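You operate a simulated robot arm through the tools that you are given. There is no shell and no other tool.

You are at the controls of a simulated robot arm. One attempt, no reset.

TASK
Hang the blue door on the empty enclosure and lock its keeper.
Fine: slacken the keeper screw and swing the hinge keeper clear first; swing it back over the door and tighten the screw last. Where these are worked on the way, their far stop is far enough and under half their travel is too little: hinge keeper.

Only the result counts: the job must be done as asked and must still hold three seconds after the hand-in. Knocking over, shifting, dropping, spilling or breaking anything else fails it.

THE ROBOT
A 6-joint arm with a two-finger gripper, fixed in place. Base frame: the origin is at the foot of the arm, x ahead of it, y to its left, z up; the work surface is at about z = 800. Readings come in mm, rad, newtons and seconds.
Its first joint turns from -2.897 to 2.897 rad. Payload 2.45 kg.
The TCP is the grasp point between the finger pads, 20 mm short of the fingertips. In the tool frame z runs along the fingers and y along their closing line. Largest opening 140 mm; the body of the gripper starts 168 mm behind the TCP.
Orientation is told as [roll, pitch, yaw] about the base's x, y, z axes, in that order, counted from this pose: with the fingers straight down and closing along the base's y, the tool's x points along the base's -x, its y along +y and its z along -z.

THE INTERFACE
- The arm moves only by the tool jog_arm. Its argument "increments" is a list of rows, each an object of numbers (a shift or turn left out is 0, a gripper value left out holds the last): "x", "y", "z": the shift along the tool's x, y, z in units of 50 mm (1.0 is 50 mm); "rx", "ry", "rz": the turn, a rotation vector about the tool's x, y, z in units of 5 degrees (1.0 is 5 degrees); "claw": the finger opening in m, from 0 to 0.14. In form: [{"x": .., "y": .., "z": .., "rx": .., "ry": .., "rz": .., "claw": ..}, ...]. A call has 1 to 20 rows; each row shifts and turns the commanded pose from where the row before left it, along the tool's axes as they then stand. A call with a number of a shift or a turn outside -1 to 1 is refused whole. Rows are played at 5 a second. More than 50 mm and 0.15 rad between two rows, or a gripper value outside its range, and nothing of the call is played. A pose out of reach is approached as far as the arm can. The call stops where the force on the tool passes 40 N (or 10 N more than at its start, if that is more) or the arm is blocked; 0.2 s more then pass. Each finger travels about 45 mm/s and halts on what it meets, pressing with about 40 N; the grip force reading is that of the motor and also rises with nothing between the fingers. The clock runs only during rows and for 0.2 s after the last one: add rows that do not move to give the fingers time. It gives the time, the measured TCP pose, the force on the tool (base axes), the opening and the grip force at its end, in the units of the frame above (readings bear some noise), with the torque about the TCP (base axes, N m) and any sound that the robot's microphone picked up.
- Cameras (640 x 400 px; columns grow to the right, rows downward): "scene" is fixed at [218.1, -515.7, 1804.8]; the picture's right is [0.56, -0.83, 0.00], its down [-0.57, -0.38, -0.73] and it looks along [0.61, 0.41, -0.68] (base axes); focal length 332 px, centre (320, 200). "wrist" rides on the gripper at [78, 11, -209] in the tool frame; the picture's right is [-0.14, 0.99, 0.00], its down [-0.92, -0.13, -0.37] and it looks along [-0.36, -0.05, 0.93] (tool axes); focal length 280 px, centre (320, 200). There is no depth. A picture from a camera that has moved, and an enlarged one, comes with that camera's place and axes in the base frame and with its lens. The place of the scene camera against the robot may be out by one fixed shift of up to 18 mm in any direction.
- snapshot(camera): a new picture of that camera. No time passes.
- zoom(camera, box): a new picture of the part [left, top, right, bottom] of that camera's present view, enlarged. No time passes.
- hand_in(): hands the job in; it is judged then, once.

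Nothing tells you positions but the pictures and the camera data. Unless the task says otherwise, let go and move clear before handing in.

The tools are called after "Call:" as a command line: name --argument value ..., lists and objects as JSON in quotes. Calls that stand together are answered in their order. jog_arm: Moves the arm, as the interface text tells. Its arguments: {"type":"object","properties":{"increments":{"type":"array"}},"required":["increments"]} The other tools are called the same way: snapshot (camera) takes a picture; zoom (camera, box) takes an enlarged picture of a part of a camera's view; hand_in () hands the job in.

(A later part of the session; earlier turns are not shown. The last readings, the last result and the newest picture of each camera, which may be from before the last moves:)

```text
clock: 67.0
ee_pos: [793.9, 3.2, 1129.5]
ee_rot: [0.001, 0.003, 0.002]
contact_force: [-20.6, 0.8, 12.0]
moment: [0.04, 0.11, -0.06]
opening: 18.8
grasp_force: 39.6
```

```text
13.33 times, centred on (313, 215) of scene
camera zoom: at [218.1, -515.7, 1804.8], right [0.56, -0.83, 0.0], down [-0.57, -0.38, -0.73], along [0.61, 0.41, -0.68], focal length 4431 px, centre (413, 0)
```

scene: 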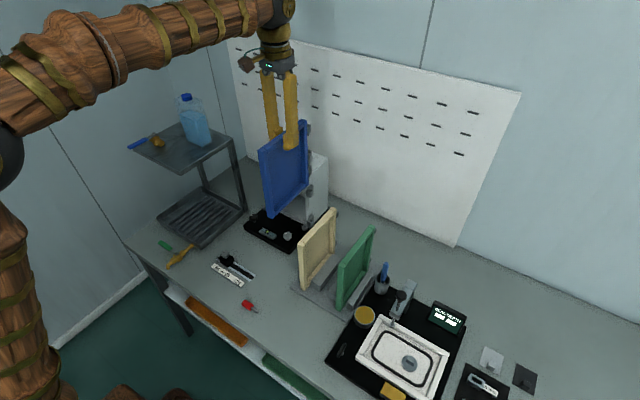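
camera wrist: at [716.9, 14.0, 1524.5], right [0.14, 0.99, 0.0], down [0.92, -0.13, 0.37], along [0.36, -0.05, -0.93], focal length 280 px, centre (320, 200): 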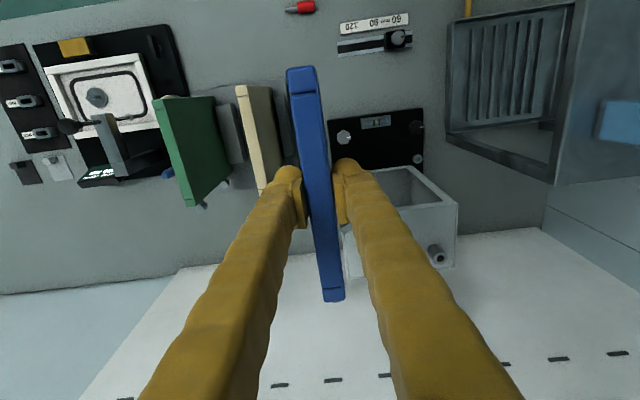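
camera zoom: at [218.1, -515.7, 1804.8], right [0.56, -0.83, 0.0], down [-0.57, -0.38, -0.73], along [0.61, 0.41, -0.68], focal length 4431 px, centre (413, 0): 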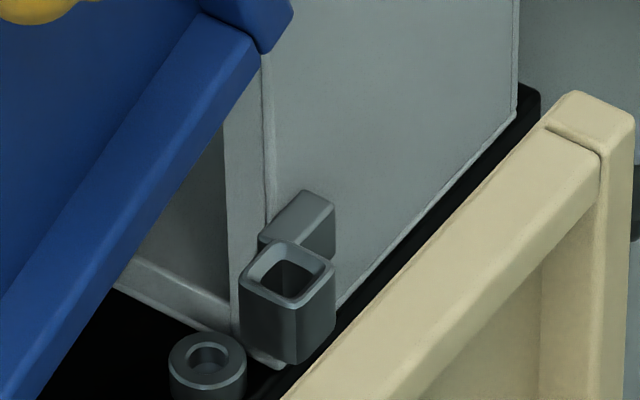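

I made a planning error. The pins are coaxial, so the lower pin entered the upper socket on the way down and the door rotated in the grip. I'll stop and assess before moving.

Call:
snapshot --camera "wrist"

Call:
zoom --camera "scene" --box '[230, 120, 350, 270]'

Call:
zoom --camera "wrist" --box '[270, 40, 420, 330]'

```text
taken
camera wrist: at [716.2, 14.6, 1339.4], right [0.14, 0.99, 0.0], down [0.92, -0.13, 0.37], along [0.36, -0.05, -0.93], focal length 280 px, centre (320, 200)
```

wrist: 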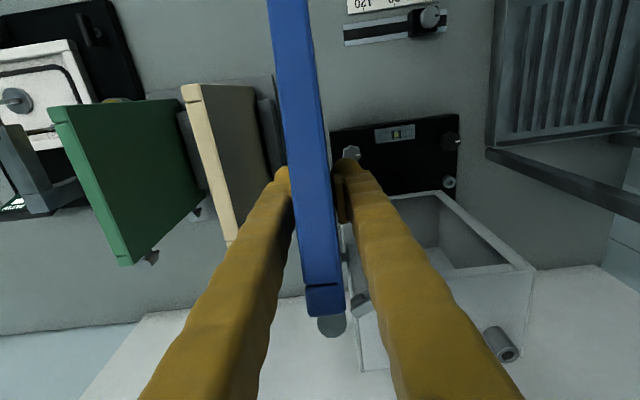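

```text
2.67 times, centred on (290, 195) of scene
camera zoom: at [218.1, -515.7, 1804.8], right [0.56, -0.83, 0.0], down [-0.57, -0.38, -0.73], along [0.61, 0.41, -0.68], focal length 886 px, centre (400, 213)
```

zoom: 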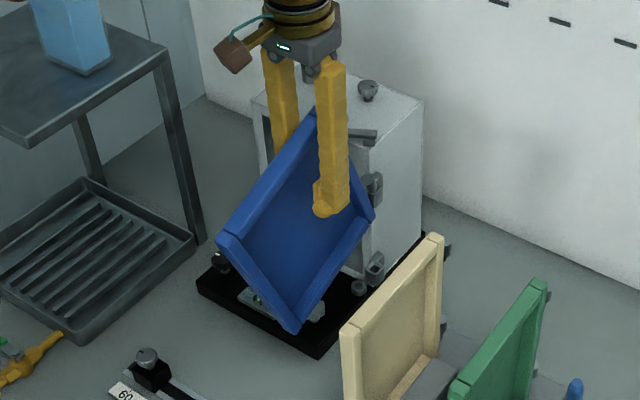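

```text
1.38 times, centred on (345, 185) of wrist
camera zoom: at [716.2, 14.6, 1339.4], right [0.14, 0.99, 0.0], down [0.92, -0.13, 0.37], along [0.36, -0.05, -0.93], focal length 387 px, centre (286, 221)
```

zoom: 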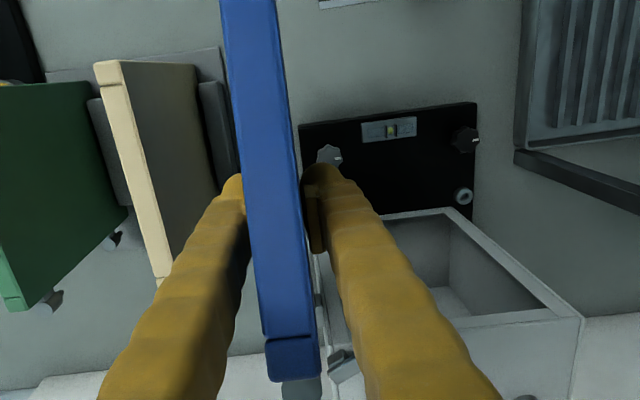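

The door has rotated about 20° in the grip and slid up roughly 80 mm between the fingers, but it is still held. The enclosure looks undisturbed. I'll raise straight up slowly to draw the lower pin out of the upper socket.

Call:
jog_arm --increments '[{"z": -0.1}, {"z": -0.1}, {"z": -0.2}, {"z": -0.2}]'

Call:
zoom --camera "scene" --box '[230, 100, 350, 270]'

```text
clock: 68.0
ee_pos: [796.6, 3.9, 1160.0]
ee_rot: [0.0, 0.0, 0.002]
contact_force: [-7.5, 0.4, -5.5]
moment: [0.04, 0.92, -0.02]
opening: 18.9
grasp_force: 40.3
```

```text
2.35 times, centred on (290, 185) of scene
camera zoom: at [218.1, -515.7, 1804.8], right [0.56, -0.83, 0.0], down [-0.57, -0.38, -0.73], along [0.61, 0.41, -0.68], focal length 782 px, centre (391, 235)
```

zoom: 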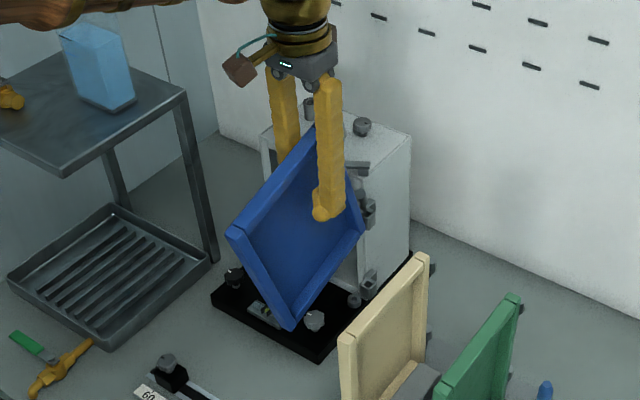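

Call:
jog_arm --increments '[{"z": -0.2}, {"z": -0.2}, {"z": -0.2}, {"z": -0.2}]'

Call:
zoom --camera "scene" --box '[250, 110, 340, 220]'

Call:
zoom --camera "scene" --box '[298, 160, 328, 190]'

```text
clock: 69.0
ee_pos: [794.2, 4.8, 1199.3]
ee_rot: [0.0, 0.002, 0.002]
contact_force: [-0.1, 0.4, -4.4]
moment: [0.0, -0.09, -0.03]
opening: 18.8
grasp_force: 40.4
```

```text
3.64 times, centred on (295, 165) of scene
camera zoom: at [218.1, -515.7, 1804.8], right [0.56, -0.83, 0.0], down [-0.57, -0.38, -0.73], along [0.61, 0.41, -0.68], focal length 1208 px, centre (411, 327)
```

zoom: 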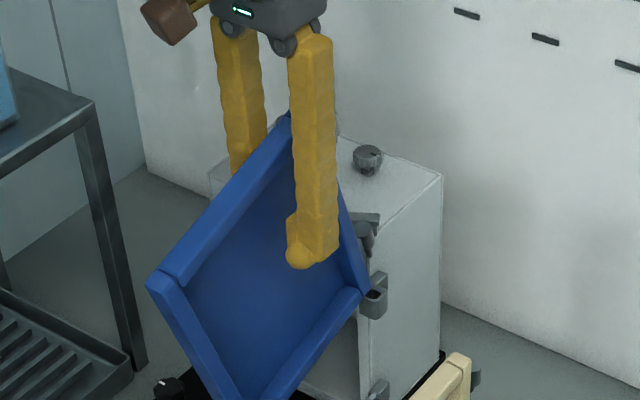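

```text
13.33 times, centred on (313, 175) of scene
camera zoom: at [218.1, -515.7, 1804.8], right [0.56, -0.83, 0.0], down [-0.57, -0.38, -0.73], along [0.61, 0.41, -0.68], focal length 4431 px, centre (413, 533)
```

zoom: 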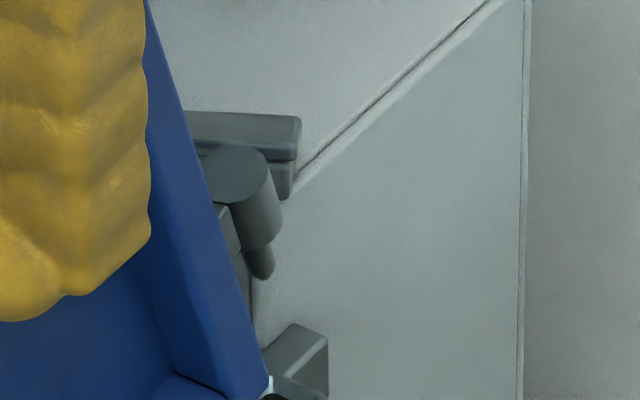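

The door is free again and only its weight shows on the sensor. I'll back away from the enclosure in -x and then measure the tilt.

Call:
jog_arm --increments '[{"z": -0.3}, {"z": -0.2, "x": 0.3}, {"x": 0.5}, {"x": 0.5}, {"x": 0.5}, {"x": 0.4}, {}]'

Call:
snapshot --camera "scene"

Call:
zoom --camera "scene" --box '[220, 90, 320, 230]'

Call:
snapshot --camera "wrist"

```text
clock: 70.6
ee_pos: [685.1, 6.2, 1224.5]
ee_rot: [0.0, 0.002, 0.002]
contact_force: [-0.4, -0.9, -4.0]
moment: [0.0, -0.11, 0.01]
opening: 19.0
grasp_force: 40.3
```

```text
taken
```

scene: 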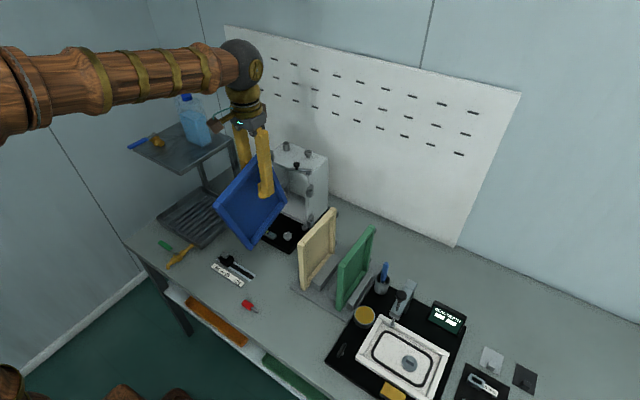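

```text
2.86 times, centred on (270, 160) of scene
camera zoom: at [218.1, -515.7, 1804.8], right [0.56, -0.83, 0.0], down [-0.57, -0.38, -0.73], along [0.61, 0.41, -0.68], focal length 949 px, centre (463, 314)
```

zoom: 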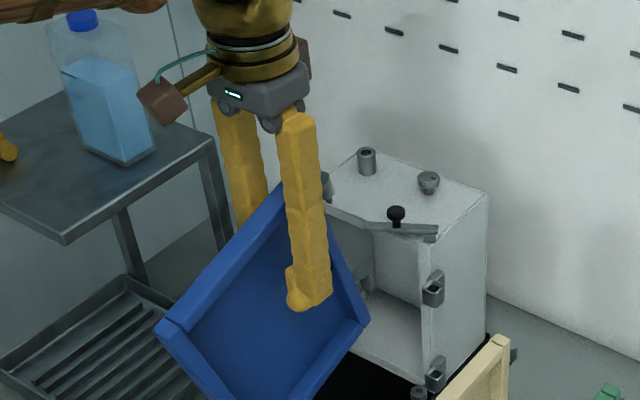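

```text
taken
camera wrist: at [606.2, 16.6, 1434.5], right [0.14, 0.99, 0.0], down [0.92, -0.13, 0.37], along [0.36, -0.05, -0.93], focal length 280 px, centre (320, 200)
```

wrist: 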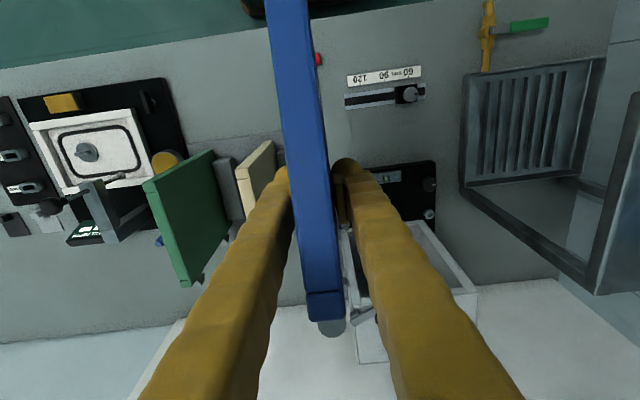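

Call:
zoom --camera "scene" --box '[205, 140, 305, 255]'

Call:
zoom --camera "wrist" --box '[290, 260, 380, 350]'

```text
3.48 times, centred on (255, 198) of scene
camera zoom: at [218.1, -515.7, 1804.8], right [0.56, -0.83, 0.0], down [-0.57, -0.38, -0.73], along [0.61, 0.41, -0.68], focal length 1156 px, centre (546, 209)
```

zoom: 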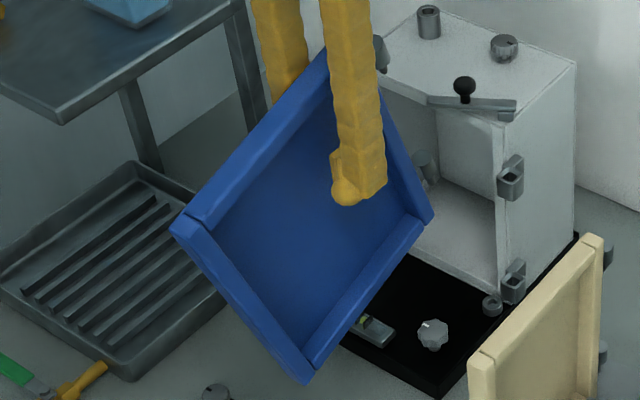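

```text
4.44 times, centred on (335, 305) of wrist
camera zoom: at [606.2, 16.6, 1434.5], right [0.14, 0.99, 0.0], down [0.92, -0.13, 0.37], along [0.36, -0.05, -0.93], focal length 1246 px, centre (253, -267)
```

zoom: 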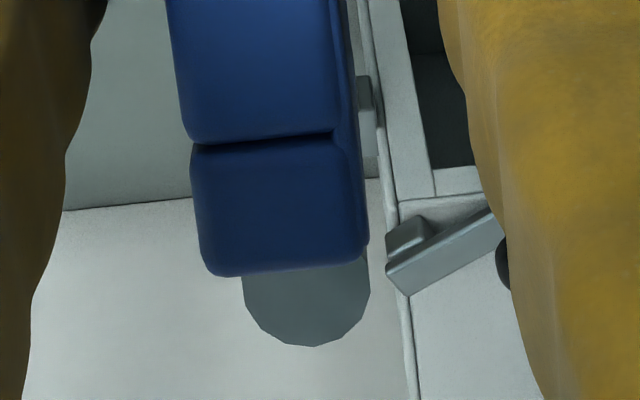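

The door is tilted about 16° in the grip, with the pin side up. I'll counter-rotate the tool so the door hangs vertical, then check.

Call:
jog_arm --increments '[{"ry": 0.8}, {"ry": 0.8}, {"ry": 0.8}, {"ry": 0.8}, {}]'

Call:
zoom --camera "scene" --box '[205, 140, 305, 255]'

Call:
snapshot --camera "wrist"

```text
clock: 71.8
ee_pos: [684.9, 4.2, 1224.5]
ee_rot: [-0.001, 0.281, 0.0]
contact_force: [0.3, -0.4, -4.5]
moment: [-0.01, -0.15, 0.02]
opening: 19.1
grasp_force: 39.7
```

```text
3.48 times, centred on (255, 198) of scene
camera zoom: at [218.1, -515.7, 1804.8], right [0.56, -0.83, 0.0], down [-0.57, -0.38, -0.73], along [0.61, 0.41, -0.68], focal length 1156 px, centre (546, 209)
```

zoom: 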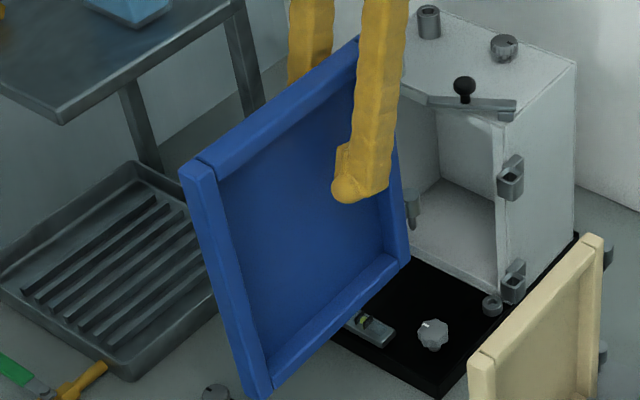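

```text
taken
camera wrist: at [667.6, 15.5, 1447.4], right [0.13, 0.99, -0.04], down [0.99, -0.13, 0.1], along [0.09, -0.05, -0.99], focal length 280 px, centre (320, 200)
```

wrist: 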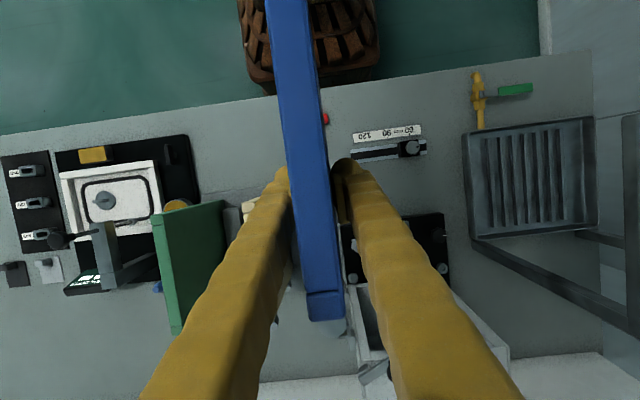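

The bottom edge is now level. I'll check the pins in detail.

Call:
zoom --camera "scene" --box '[255, 185, 285, 225]'

Call:
zoom --camera "scene" --box '[250, 135, 290, 185]'

Call:
zoom --camera "wrist" --box '[290, 260, 380, 350]'

Call:
zoom --camera "scene" --box '[205, 170, 255, 260]'

```text
10.00 times, centred on (270, 205) of scene
camera zoom: at [218.1, -515.7, 1804.8], right [0.56, -0.83, 0.0], down [-0.57, -0.38, -0.73], along [0.61, 0.41, -0.68], focal length 3323 px, centre (820, 150)
```

zoom: 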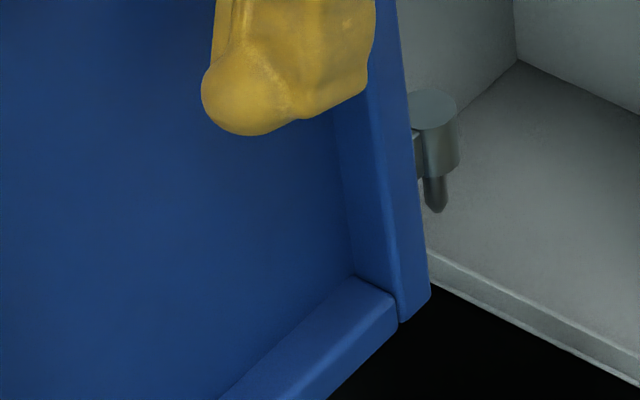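

```text
8.00 times, centred on (270, 160) of scene
camera zoom: at [218.1, -515.7, 1804.8], right [0.56, -0.83, 0.0], down [-0.57, -0.38, -0.73], along [0.61, 0.41, -0.68], focal length 2658 px, centre (720, 520)
```

zoom: 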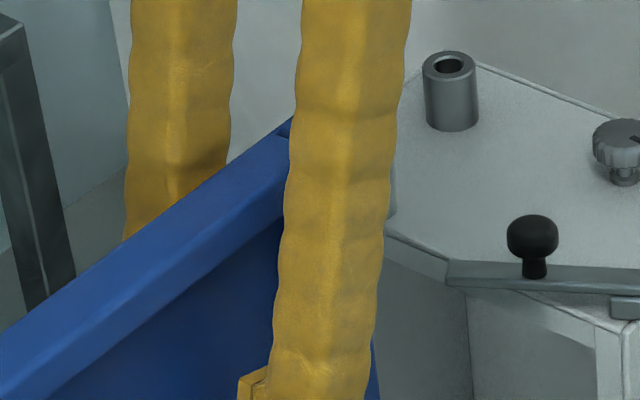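

```text
4.44 times, centred on (335, 305) of wrist
camera zoom: at [667.6, 15.5, 1447.4], right [0.13, 0.99, -0.04], down [0.99, -0.13, 0.1], along [0.09, -0.05, -0.99], focal length 1246 px, centre (253, -267)
```

zoom: 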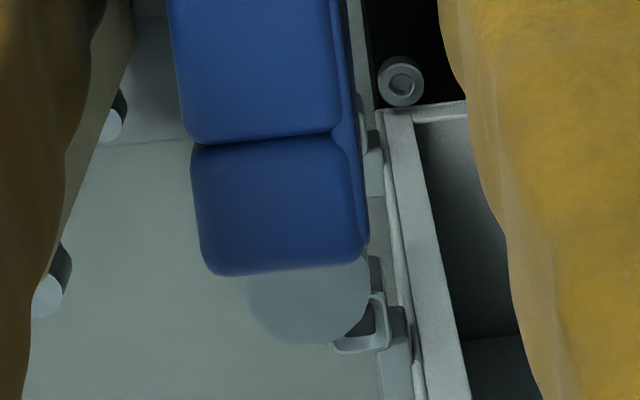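

```text
4.44 times, centred on (230, 215) of scene
camera zoom: at [218.1, -515.7, 1804.8], right [0.56, -0.83, 0.0], down [-0.57, -0.38, -0.73], along [0.61, 0.41, -0.68], focal length 1477 px, centre (720, 133)
```

zoom: 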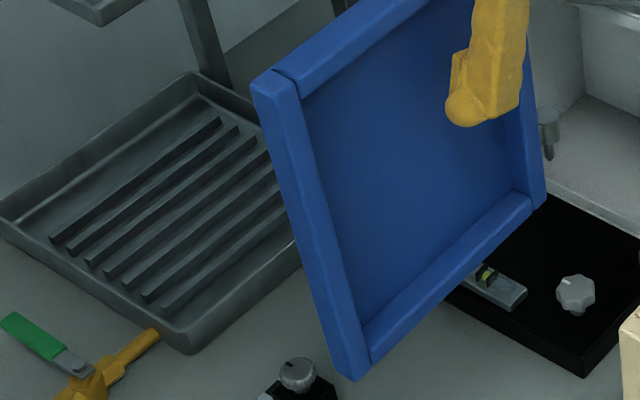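

The door is vertical again in the tilted tool. The pins are about 72 mm ahead of the TCP in x. Next I'll lower to z≈1050, away from the box, so the lower pin passes below the upper socket. Then I'll approach from the front.

Call:
jog_arm --increments '[{"x": -0.121, "z": 0.419}, {"x": -0.121, "z": 0.419}, {"x": -0.121, "z": 0.419}, {"x": -0.121, "z": 0.419}, {"x": -0.121, "z": 0.419}, {"x": -0.121, "z": 0.419}, {"x": -0.121, "z": 0.419}, {"x": -0.121, "z": 0.419}, {}]'

Call:
jog_arm --increments '[{"x": -0.365, "z": -0.105}, {"x": -0.365, "z": -0.105}, {"x": -0.365, "z": -0.105}, {"x": -0.365, "z": -0.105}, {"x": -0.365, "z": -0.105}, {}]'

Call:
snapshot --camera "scene"

Call:
zoom --camera "scene" --box '[235, 150, 335, 260]'

Call:
zoom --camera "wrist" --box '[280, 240, 400, 400]'

```text
clock: 73.8
ee_pos: [684.6, 4.7, 1051.3]
ee_rot: [0.0, 0.281, 0.001]
contact_force: [-0.5, -0.2, -4.0]
moment: [0.0, -0.12, 0.01]
opening: 19.0
grasp_force: 40.1
```

```text
clock: 75.2
ee_pos: [781.5, 3.7, 1052.0]
ee_rot: [0.0, 0.282, 0.002]
contact_force: [-0.1, 1.3, -3.3]
moment: [0.03, -0.17, 0.0]
opening: 19.1
grasp_force: 39.9
```

```text
taken
```

scene: 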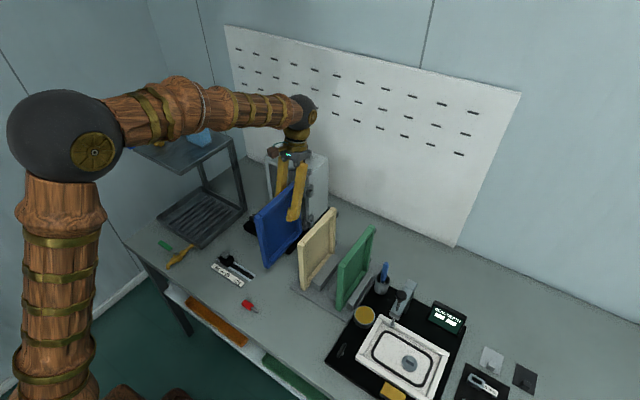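

```text
3.64 times, centred on (285, 205) of scene
camera zoom: at [218.1, -515.7, 1804.8], right [0.56, -0.83, 0.0], down [-0.57, -0.38, -0.73], along [0.61, 0.41, -0.68], focal length 1208 px, centre (447, 182)
```

zoom: 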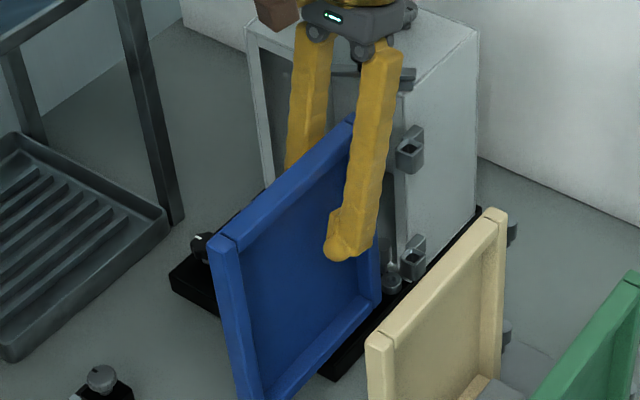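

```text
2.50 times, centred on (340, 320) of wrist
camera zoom: at [762.8, 14.0, 1274.3], right [0.13, 0.99, -0.04], down [0.99, -0.13, 0.1], along [0.09, -0.05, -0.99], focal length 701 px, centre (270, -100)
```

zoom: 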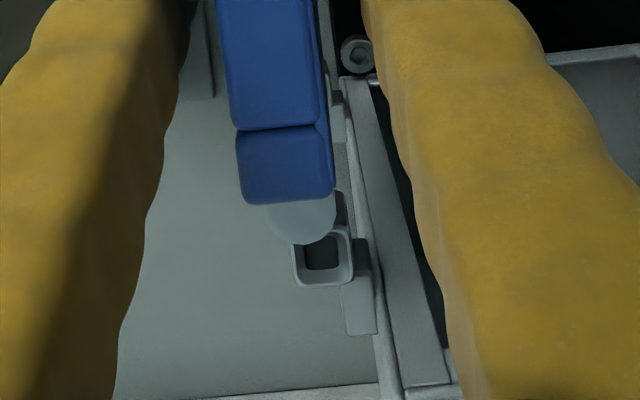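

The wrist camera now sees both the upper knuckle and the upper socket. I'll zoom in to compute the remaining offset.

Call:
zoom --camera "wrist" --box '[310, 300, 380, 390]'

Call:
zoom --camera "scene" --box '[325, 175, 355, 235]'

Call:
zoom --camera "scene" --box '[325, 200, 360, 235]'

```text
4.44 times, centred on (345, 345) of wrist
camera zoom: at [762.8, 14.0, 1274.3], right [0.13, 0.99, -0.04], down [0.99, -0.13, 0.1], along [0.09, -0.05, -0.99], focal length 1246 px, centre (209, -444)
```

zoom: 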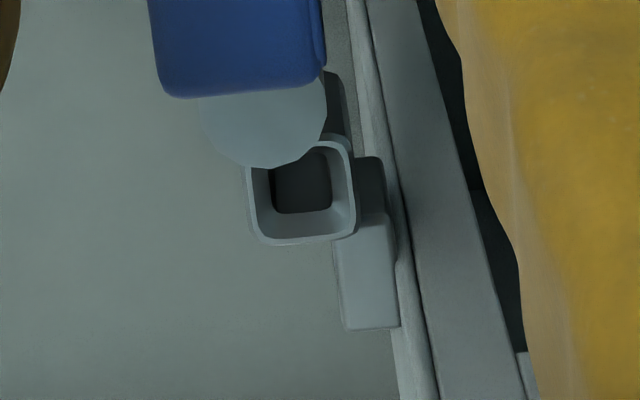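

```text
6.67 times, centred on (340, 205) of scene
camera zoom: at [218.1, -515.7, 1804.8], right [0.56, -0.83, 0.0], down [-0.57, -0.38, -0.73], along [0.61, 0.41, -0.68], focal length 2215 px, centre (187, 167)
```

zoom: 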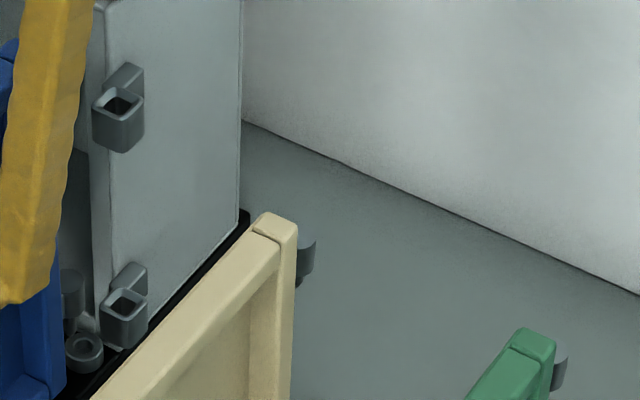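

```text
11.43 times, centred on (342, 218) of scene
camera zoom: at [218.1, -515.7, 1804.8], right [0.56, -0.83, 0.0], down [-0.57, -0.38, -0.73], along [0.61, 0.41, -0.68], focal length 3798 px, centre (63, 0)
```

zoom: 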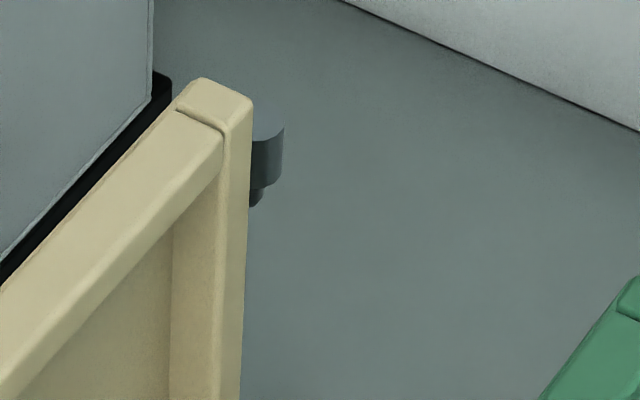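

The socket centre comes out at (907.5, 4) and the pins are still about 53–58 mm short in x. I'll move 40 mm closer and re-measure.

Call:
jog_arm --increments '[{"x": -0.256, "y": 0.004, "z": -0.074}, {"x": -0.256, "y": 0.004, "z": -0.074}, {"x": -0.256, "y": 0.004, "z": -0.074}, {}]'

Call:
zoom --camera "scene" --box '[285, 150, 345, 240]'

Call:
zoom --camera "scene" --box '[300, 190, 340, 230]'

Call:
zoom --camera "wrist" --box '[310, 280, 380, 370]'

```text
clock: 76.2
ee_pos: [819.5, 5.3, 1052.0]
ee_rot: [0.0, 0.279, 0.001]
contact_force: [0.1, -0.2, -4.2]
moment: [0.02, -0.16, -0.04]
opening: 19.0
grasp_force: 39.7
```

```text
4.44 times, centred on (315, 195) of scene
camera zoom: at [218.1, -515.7, 1804.8], right [0.56, -0.83, 0.0], down [-0.57, -0.38, -0.73], along [0.61, 0.41, -0.68], focal length 1477 px, centre (342, 222)
```

zoom: 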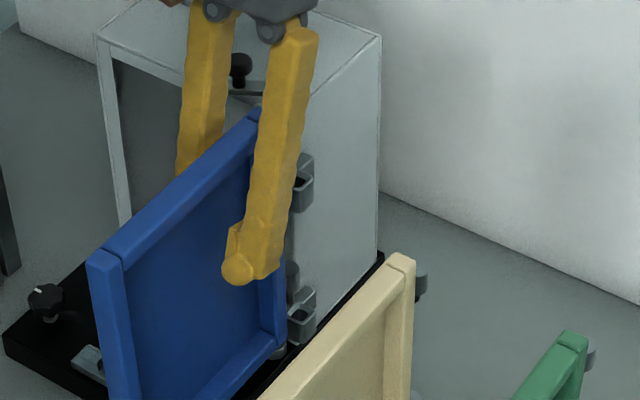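

```text
10.00 times, centred on (320, 210) of scene
camera zoom: at [218.1, -515.7, 1804.8], right [0.56, -0.83, 0.0], down [-0.57, -0.38, -0.73], along [0.61, 0.41, -0.68], focal length 3323 px, centre (320, 100)
```

zoom: 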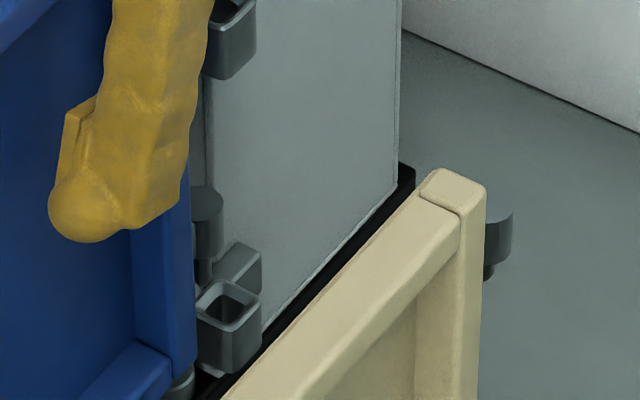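

```text
4.44 times, centred on (345, 325) of wrist
camera zoom: at [801.8, 16.6, 1274.1], right [0.13, 0.99, -0.04], down [0.99, -0.13, 0.1], along [0.09, -0.05, -0.99], focal length 1246 px, centre (209, -356)
```

zoom: 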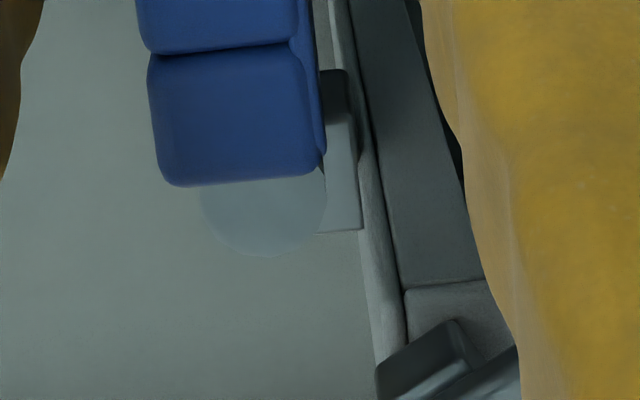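

In the scene view the lower pin is about 15 mm short of the socket axis, which matches my estimate. I'll move the remaining distance and verify from above.

Call:
jog_arm --increments '[{"x": -0.141, "y": -0.004, "z": -0.041}, {"x": -0.141, "y": -0.004, "z": -0.041}, {}]'

Call:
zoom --camera "scene" --box '[300, 190, 340, 230]'

Call:
zoom --camera "scene" --box '[300, 155, 340, 195]'

Call:
zoom --camera "wrist" --box '[310, 280, 380, 370]'

```text
clock: 77.0
ee_pos: [835.3, 4.4, 1050.9]
ee_rot: [0.002, 0.283, 0.003]
contact_force: [-0.3, 0.1, -4.3]
moment: [-0.01, -0.13, -0.03]
opening: 19.0
grasp_force: 40.1
```

```text
10.00 times, centred on (320, 210) of scene
camera zoom: at [218.1, -515.7, 1804.8], right [0.56, -0.83, 0.0], down [-0.57, -0.38, -0.73], along [0.61, 0.41, -0.68], focal length 3323 px, centre (320, 100)
```

zoom: 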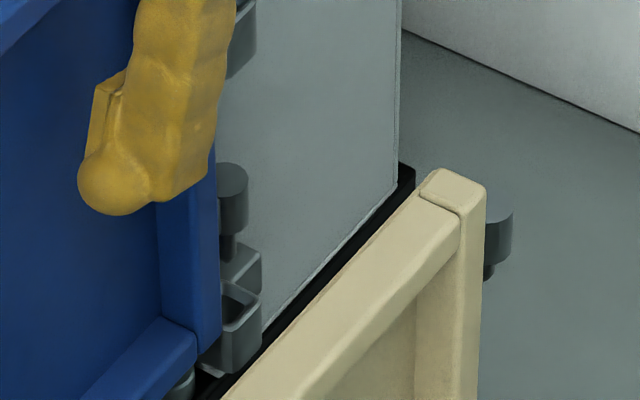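

```text
10.00 times, centred on (320, 175) of scene
camera zoom: at [218.1, -515.7, 1804.8], right [0.56, -0.83, 0.0], down [-0.57, -0.38, -0.73], along [0.61, 0.41, -0.68], focal length 3323 px, centre (320, 450)
```

zoom: 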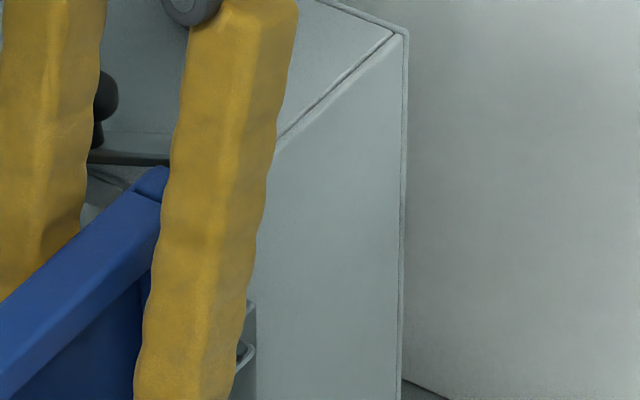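

```text
4.44 times, centred on (345, 325) of wrist
camera zoom: at [817.1, 16.1, 1274.1], right [0.13, 0.99, -0.04], down [0.99, -0.13, 0.1], along [0.09, -0.05, -0.99], focal length 1246 px, centre (209, -356)
```

zoom: 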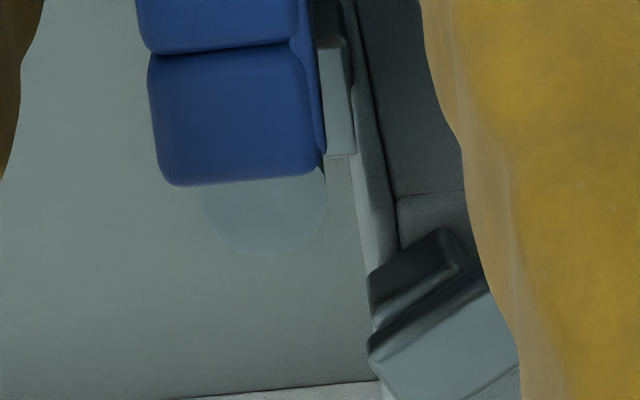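

Lateral alignment looks right within half a millimetre. I'll lower to just above the socket mouths and look again.

Call:
jog_arm --increments '[{"x": -0.05, "z": 0.173}, {"x": -0.05, "z": 0.173}, {}]'

Call:
zoom --camera "scene" --box '[305, 200, 335, 230]'

Call:
zoom --camera "scene" --box '[300, 160, 330, 190]'

```text
clock: 77.8
ee_pos: [834.1, 3.9, 1034.2]
ee_rot: [-0.002, 0.281, -0.001]
contact_force: [-0.4, 0.7, -4.4]
moment: [0.01, -0.14, 0.0]
opening: 19.0
grasp_force: 39.2
```

```text
13.33 times, centred on (320, 215) of scene
camera zoom: at [218.1, -515.7, 1804.8], right [0.56, -0.83, 0.0], down [-0.57, -0.38, -0.73], along [0.61, 0.41, -0.68], focal length 4431 px, centre (320, 0)
```

zoom: 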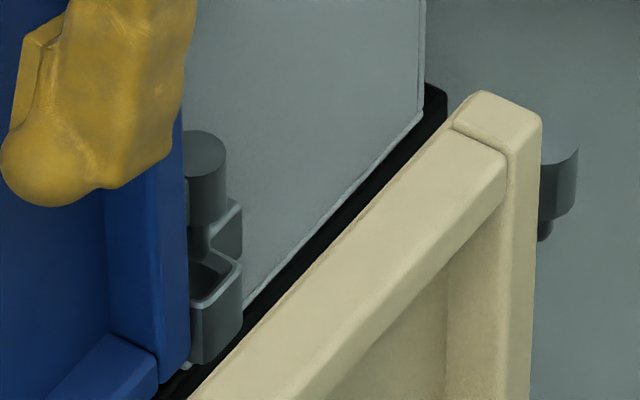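

```text
13.33 times, centred on (315, 175) of scene
camera zoom: at [218.1, -515.7, 1804.8], right [0.56, -0.83, 0.0], down [-0.57, -0.38, -0.73], along [0.61, 0.41, -0.68], focal length 4431 px, centre (387, 533)
```

zoom: 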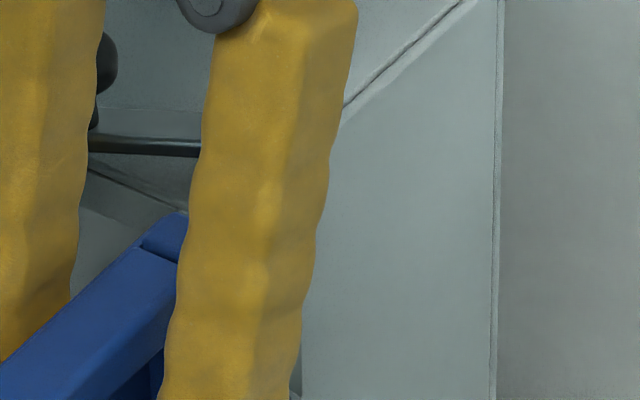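

The pin is centred over the lower socket with its tip just above the mouth. I'll descend in small steps and watch the force.

Call:
jog_arm --increments '[{"x": -0.0167, "z": 0.0577}, {"x": -0.0167, "z": 0.0577}, {}]'

Call:
zoom --camera "scene" --box '[305, 200, 335, 230]'

```text
clock: 78.6
ee_pos: [835.2, 6.0, 1026.7]
ee_rot: [0.001, 0.281, 0.002]
contact_force: [-0.9, -0.3, -3.4]
moment: [0.0, -0.08, -0.03]
opening: 18.7
grasp_force: 40.1
```

```text
13.33 times, centred on (320, 215) of scene
camera zoom: at [218.1, -515.7, 1804.8], right [0.56, -0.83, 0.0], down [-0.57, -0.38, -0.73], along [0.61, 0.41, -0.68], focal length 4431 px, centre (320, 0)
```

zoom: 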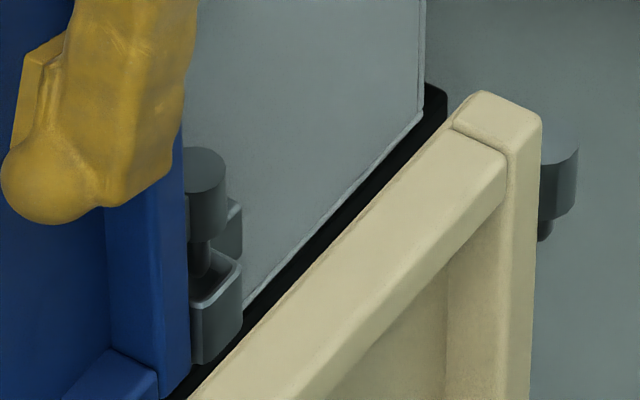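

Call:
jog_arm --increments '[{"x": -0.0167, "z": 0.0577}, {"x": -0.0167, "z": 0.0577}, {}]'

Call:
zoom --camera "scene" --box '[305, 200, 335, 230]'

```text
clock: 79.4
ee_pos: [833.9, 6.0, 1021.3]
ee_rot: [0.0, 0.281, 0.001]
contact_force: [-19.4, -0.7, 22.7]
moment: [-0.01, 0.12, 0.0]
opening: 18.9
grasp_force: 39.9
```

```text
13.33 times, centred on (320, 215) of scene
camera zoom: at [218.1, -515.7, 1804.8], right [0.56, -0.83, 0.0], down [-0.57, -0.38, -0.73], along [0.61, 0.41, -0.68], focal length 4431 px, centre (320, 0)
```

zoom: 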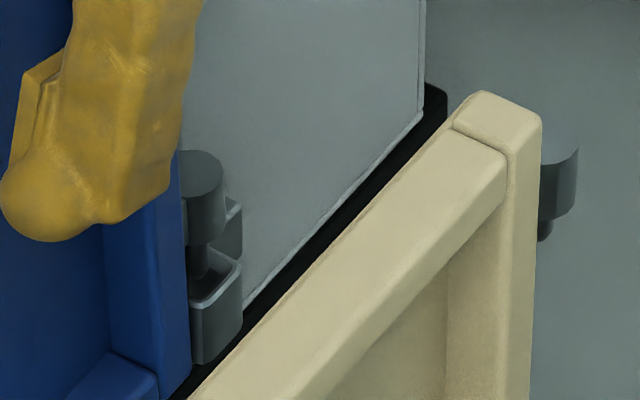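

The contact force pushes toward -x and up, so the pin is touching the +x side of the funnel. I'll back off slightly, shift about 2.5 mm in -x, and try again.

Call:
jog_arm --increments '[{"x": 0.015, "z": -0.055}, {"x": 0.048, "z": 0.014}, {}]'

Call:
jog_arm --increments '[{"x": -0.0167, "z": 0.0577}, {}]'

Call:
zoom --camera "scene" --box '[305, 200, 335, 230]'

Call:
zoom --camera "wrist" --box '[310, 260, 400, 370]'

```text
clock: 80.2
ee_pos: [831.7, 5.7, 1023.6]
ee_rot: [-0.001, 0.282, 0.003]
contact_force: [0.1, 0.5, -5.2]
moment: [0.0, -0.17, 0.01]
opening: 19.2
grasp_force: 40.0
```

```text
clock: 80.8
ee_pos: [831.4, 5.3, 1021.8]
ee_rot: [0.003, 0.281, 0.001]
contact_force: [-1.2, -0.1, -4.6]
moment: [0.01, -0.13, -0.01]
opening: 19.0
grasp_force: 40.1
```

```text
13.33 times, centred on (320, 215) of scene
camera zoom: at [218.1, -515.7, 1804.8], right [0.56, -0.83, 0.0], down [-0.57, -0.38, -0.73], along [0.61, 0.41, -0.68], focal length 4431 px, centre (320, 0)
```

zoom: 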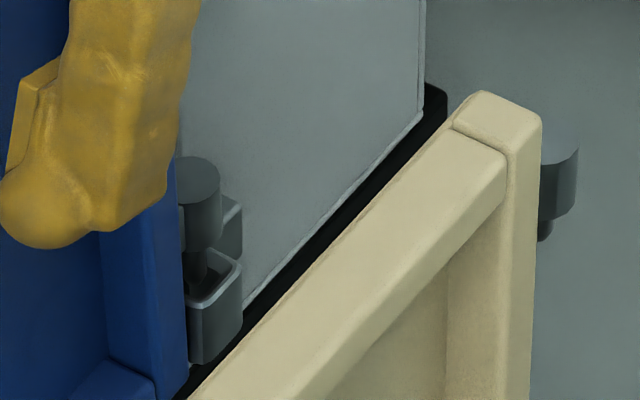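

```text
3.64 times, centred on (355, 315) of wrist
camera zoom: at [813.8, 15.8, 1243.6], right [0.13, 0.99, -0.04], down [0.99, -0.13, 0.1], along [0.09, -0.05, -0.99], focal length 1020 px, centre (193, -218)
```

zoom: 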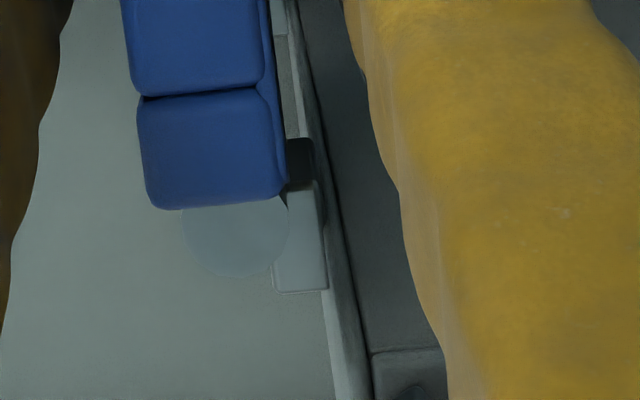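

It's free at the same height now. I'll continue down.

Call:
jog_arm --increments '[{"x": -0.0167, "z": 0.0577}, {}]'

Call:
jog_arm --increments '[{"x": -0.0167, "z": 0.0577}, {}]'

Call:
zoom --camera "scene" --box '[305, 200, 335, 230]'

```text
clock: 81.4
ee_pos: [832.5, 4.0, 1017.3]
ee_rot: [0.0, 0.282, 0.003]
contact_force: [0.1, 0.3, -3.9]
moment: [-0.01, -0.11, 0.02]
opening: 18.9
grasp_force: 40.4
```

```text
clock: 82.0
ee_pos: [832.0, 5.4, 1016.5]
ee_rot: [-0.001, 0.278, 0.002]
contact_force: [6.7, 0.0, 6.0]
moment: [0.01, -0.69, -0.02]
opening: 18.8
grasp_force: 39.1
```

```text
13.33 times, centred on (320, 215) of scene
camera zoom: at [218.1, -515.7, 1804.8], right [0.56, -0.83, 0.0], down [-0.57, -0.38, -0.73], along [0.61, 0.41, -0.68], focal length 4431 px, centre (320, 0)
```

zoom: 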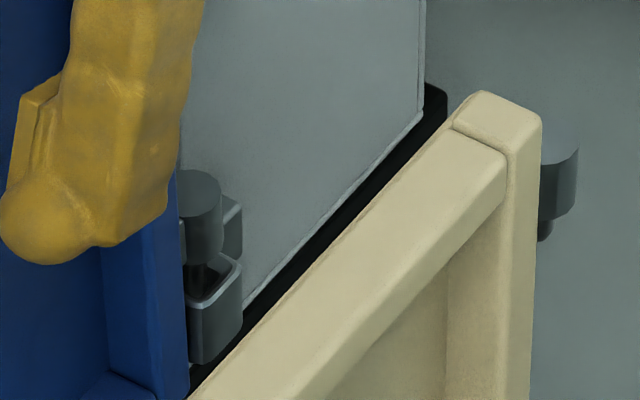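

The torque pattern shows the lower pin touched on its +x side and the upper pin on its -x side. The door is therefore still tilted nearly 2°, with its bottom forward. I'll raise, correct the tilt and retry.

Call:
jog_arm --increments '[{"x": 0.034, "z": -0.115}, {"x": 0.034, "z": -0.115}, {"ry": 0.36}, {"x": -0.053, "z": -0.017}, {}]'

Call:
zoom --camera "scene" --box '[305, 200, 335, 230]'

Call:
zoom --camera "scene" --box '[240, 150, 340, 260]'

```text
clock: 83.2
ee_pos: [834.0, 5.0, 1027.2]
ee_rot: [0.0, 0.313, 0.001]
contact_force: [0.3, -0.1, -3.9]
moment: [0.0, -0.16, 0.03]
opening: 19.0
grasp_force: 39.8
```

```text
13.33 times, centred on (320, 215) of scene
camera zoom: at [218.1, -515.7, 1804.8], right [0.56, -0.83, 0.0], down [-0.57, -0.38, -0.73], along [0.61, 0.41, -0.68], focal length 4431 px, centre (320, 0)
```

zoom: 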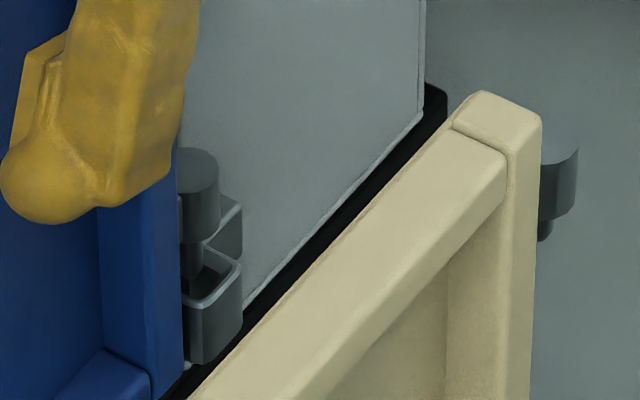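

```text
3.64 times, centred on (290, 205) of scene
camera zoom: at [218.1, -515.7, 1804.8], right [0.56, -0.83, 0.0], down [-0.57, -0.38, -0.73], along [0.61, 0.41, -0.68], focal length 1208 px, centre (429, 182)
```

zoom: 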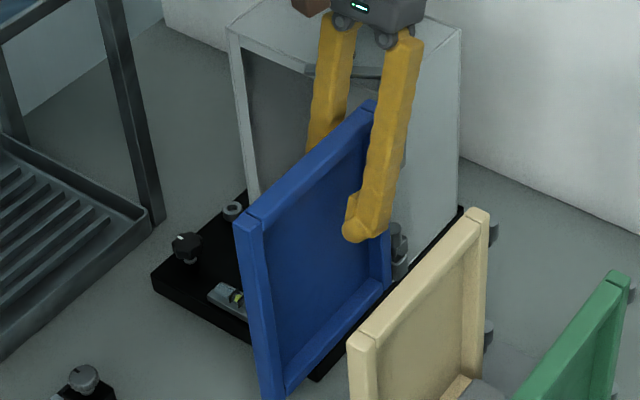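

The tilt is corrected. The scene and contact data suggest the pins are also 1–2 mm too far in +y, so I'll shift that and descend again in small steps.

Call:
jog_arm --increments '[{"y": -0.03}, {"x": -0.0308, "z": 0.0951}, {}]'

Call:
jog_arm --increments '[{"x": -0.0246, "z": 0.0761}, {}]'

Call:
zoom --camera "scene" --box '[305, 200, 335, 230]'

```text
clock: 84.0
ee_pos: [833.3, 2.8, 1022.3]
ee_rot: [0.0, 0.312, 0.002]
contact_force: [1.0, 0.4, -4.1]
moment: [0.01, -0.15, -0.02]
opening: 18.8
grasp_force: 40.1
```

```text
clock: 84.6
ee_pos: [833.7, 2.5, 1018.0]
ee_rot: [0.0, 0.313, 0.002]
contact_force: [-0.8, -0.2, -3.3]
moment: [-0.02, -0.16, 0.01]
opening: 18.8
grasp_force: 39.8
```

```text
13.33 times, centred on (320, 215) of scene
camera zoom: at [218.1, -515.7, 1804.8], right [0.56, -0.83, 0.0], down [-0.57, -0.38, -0.73], along [0.61, 0.41, -0.68], focal length 4431 px, centre (320, 0)
```

zoom: 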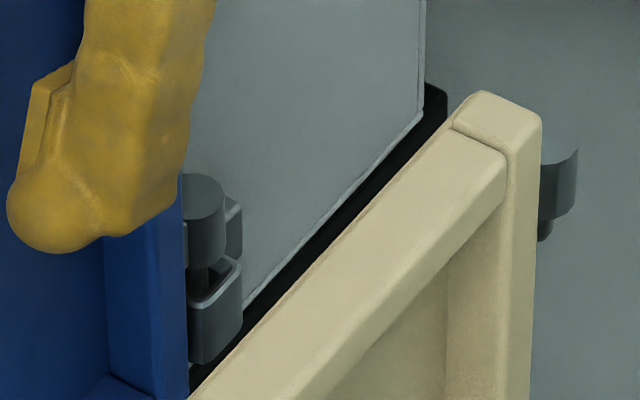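

There's no contact, and we're deeper than before. I'll keep going.

Call:
jog_arm --increments '[{"x": -0.0185, "z": 0.0571}, {}]'

Call:
jog_arm --increments '[{"x": -0.0185, "z": 0.0571}, {}]'

Call:
zoom --camera "scene" --box '[305, 200, 335, 230]'

```text
clock: 85.2
ee_pos: [833.4, 2.3, 1015.3]
ee_rot: [0.0, 0.313, 0.002]
contact_force: [-0.1, 0.0, -3.9]
moment: [0.03, -0.14, 0.0]
opening: 18.9
grasp_force: 39.9
```

```text
clock: 85.8
ee_pos: [834.2, 2.6, 1011.4]
ee_rot: [-0.001, 0.311, 0.002]
contact_force: [0.2, 0.8, -4.4]
moment: [-0.01, -0.14, 0.0]
opening: 18.8
grasp_force: 39.6
```

```text
13.33 times, centred on (320, 215) of scene
camera zoom: at [218.1, -515.7, 1804.8], right [0.56, -0.83, 0.0], down [-0.57, -0.38, -0.73], along [0.61, 0.41, -0.68], focal length 4431 px, centre (320, 0)
```

zoom: 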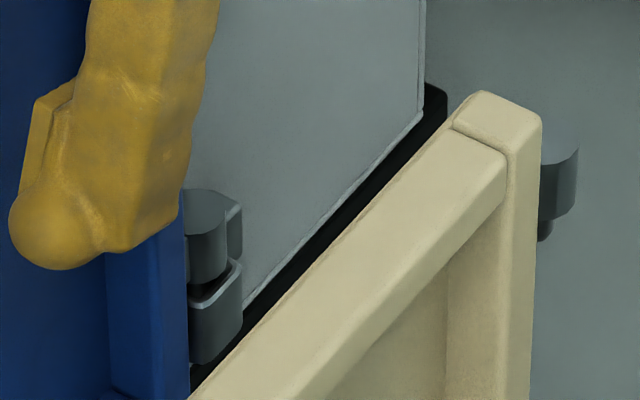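

Both pins are going in cleanly. I'll continue to the seat.

Call:
jog_arm --increments '[{"x": -0.0123, "z": 0.038}, {}]'

Call:
jog_arm --increments '[{"x": -0.0123, "z": 0.038}, {}]'

Call:
zoom --camera "scene" --box '[305, 200, 335, 230]'

```text
clock: 86.4
ee_pos: [833.0, 3.6, 1009.1]
ee_rot: [0.001, 0.312, -0.001]
contact_force: [1.0, 0.3, -4.5]
moment: [0.02, -0.16, 0.04]
opening: 19.1
grasp_force: 39.8
```

```text
clock: 87.0
ee_pos: [833.5, 3.9, 1008.7]
ee_rot: [-0.001, 0.312, 0.002]
contact_force: [-0.2, 0.6, -3.3]
moment: [-0.04, -0.17, 0.01]
opening: 18.9
grasp_force: 40.2
```

```text
13.33 times, centred on (320, 215) of scene
camera zoom: at [218.1, -515.7, 1804.8], right [0.56, -0.83, 0.0], down [-0.57, -0.38, -0.73], along [0.61, 0.41, -0.68], focal length 4431 px, centre (320, 0)
```

zoom: 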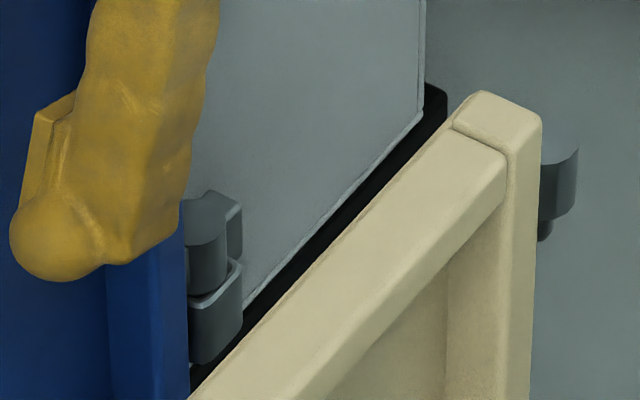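

Call:
jog_arm --increments '[{"x": -0.0123, "z": 0.038}, {}]'

Call:
jog_arm --increments '[{"x": -0.0123, "z": 0.038}, {}]'

Call:
zoom --camera "scene" --box '[305, 200, 335, 230]'

```text
clock: 87.6
ee_pos: [834.6, 2.2, 1006.7]
ee_rot: [0.0, 0.311, 0.001]
contact_force: [6.2, -0.4, 15.6]
moment: [0.0, -1.1, -0.04]
opening: 19.3
grasp_force: 39.8
```

```text
clock: 88.2
ee_pos: [834.6, 3.1, 1004.6]
ee_rot: [0.0, 0.312, 0.002]
contact_force: [-2.2, -0.9, 29.9]
moment: [-0.02, 0.02, -0.07]
opening: 18.8
grasp_force: 40.3
```

```text
13.33 times, centred on (320, 215) of scene
camera zoom: at [218.1, -515.7, 1804.8], right [0.56, -0.83, 0.0], down [-0.57, -0.38, -0.73], along [0.61, 0.41, -0.68], focal length 4431 px, centre (320, 0)
```

zoom: 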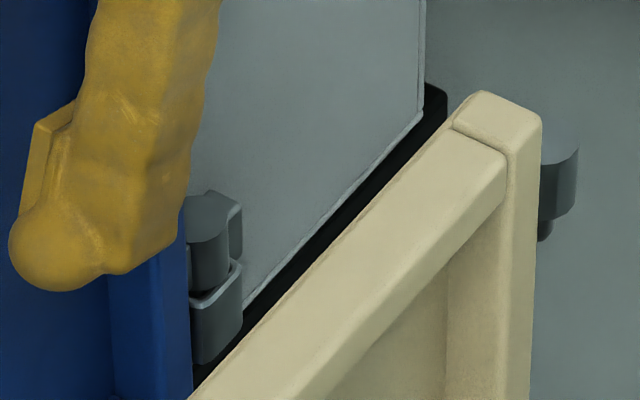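

Contact shows mostly vertical load, and the knuckle bottom sits on the socket plane, so the door looks seated. I'll relieve the load, check, then release.

Call:
jog_arm --increments '[{"x": 0.006, "z": -0.02}, {}, {}]'

Call:
zoom --camera "scene" --box '[240, 150, 340, 260]'

Call:
snapshot --camera "wrist"

```text
clock: 89.0
ee_pos: [833.3, 3.1, 1004.9]
ee_rot: [0.0, 0.314, 0.001]
contact_force: [2.3, -0.6, 9.6]
moment: [-0.03, -0.15, 0.01]
opening: 18.8
grasp_force: 40.0
```

```text
3.64 times, centred on (290, 205) of scene
camera zoom: at [218.1, -515.7, 1804.8], right [0.56, -0.83, 0.0], down [-0.57, -0.38, -0.73], along [0.61, 0.41, -0.68], focal length 1208 px, centre (429, 182)
```

zoom: 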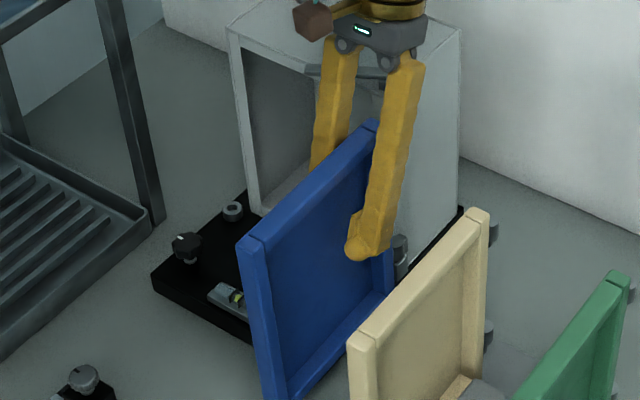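

```text
taken
camera wrist: at [822.9, 14.4, 1227.4], right [0.13, 0.99, -0.04], down [0.99, -0.13, 0.07], along [0.06, -0.05, -1.0], focal length 280 px, centre (320, 200)
```

wrist: 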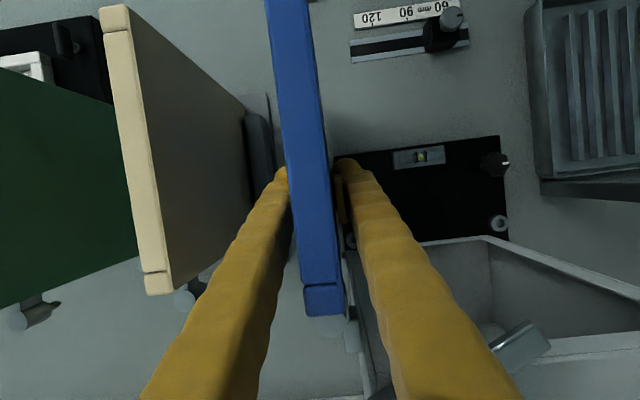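

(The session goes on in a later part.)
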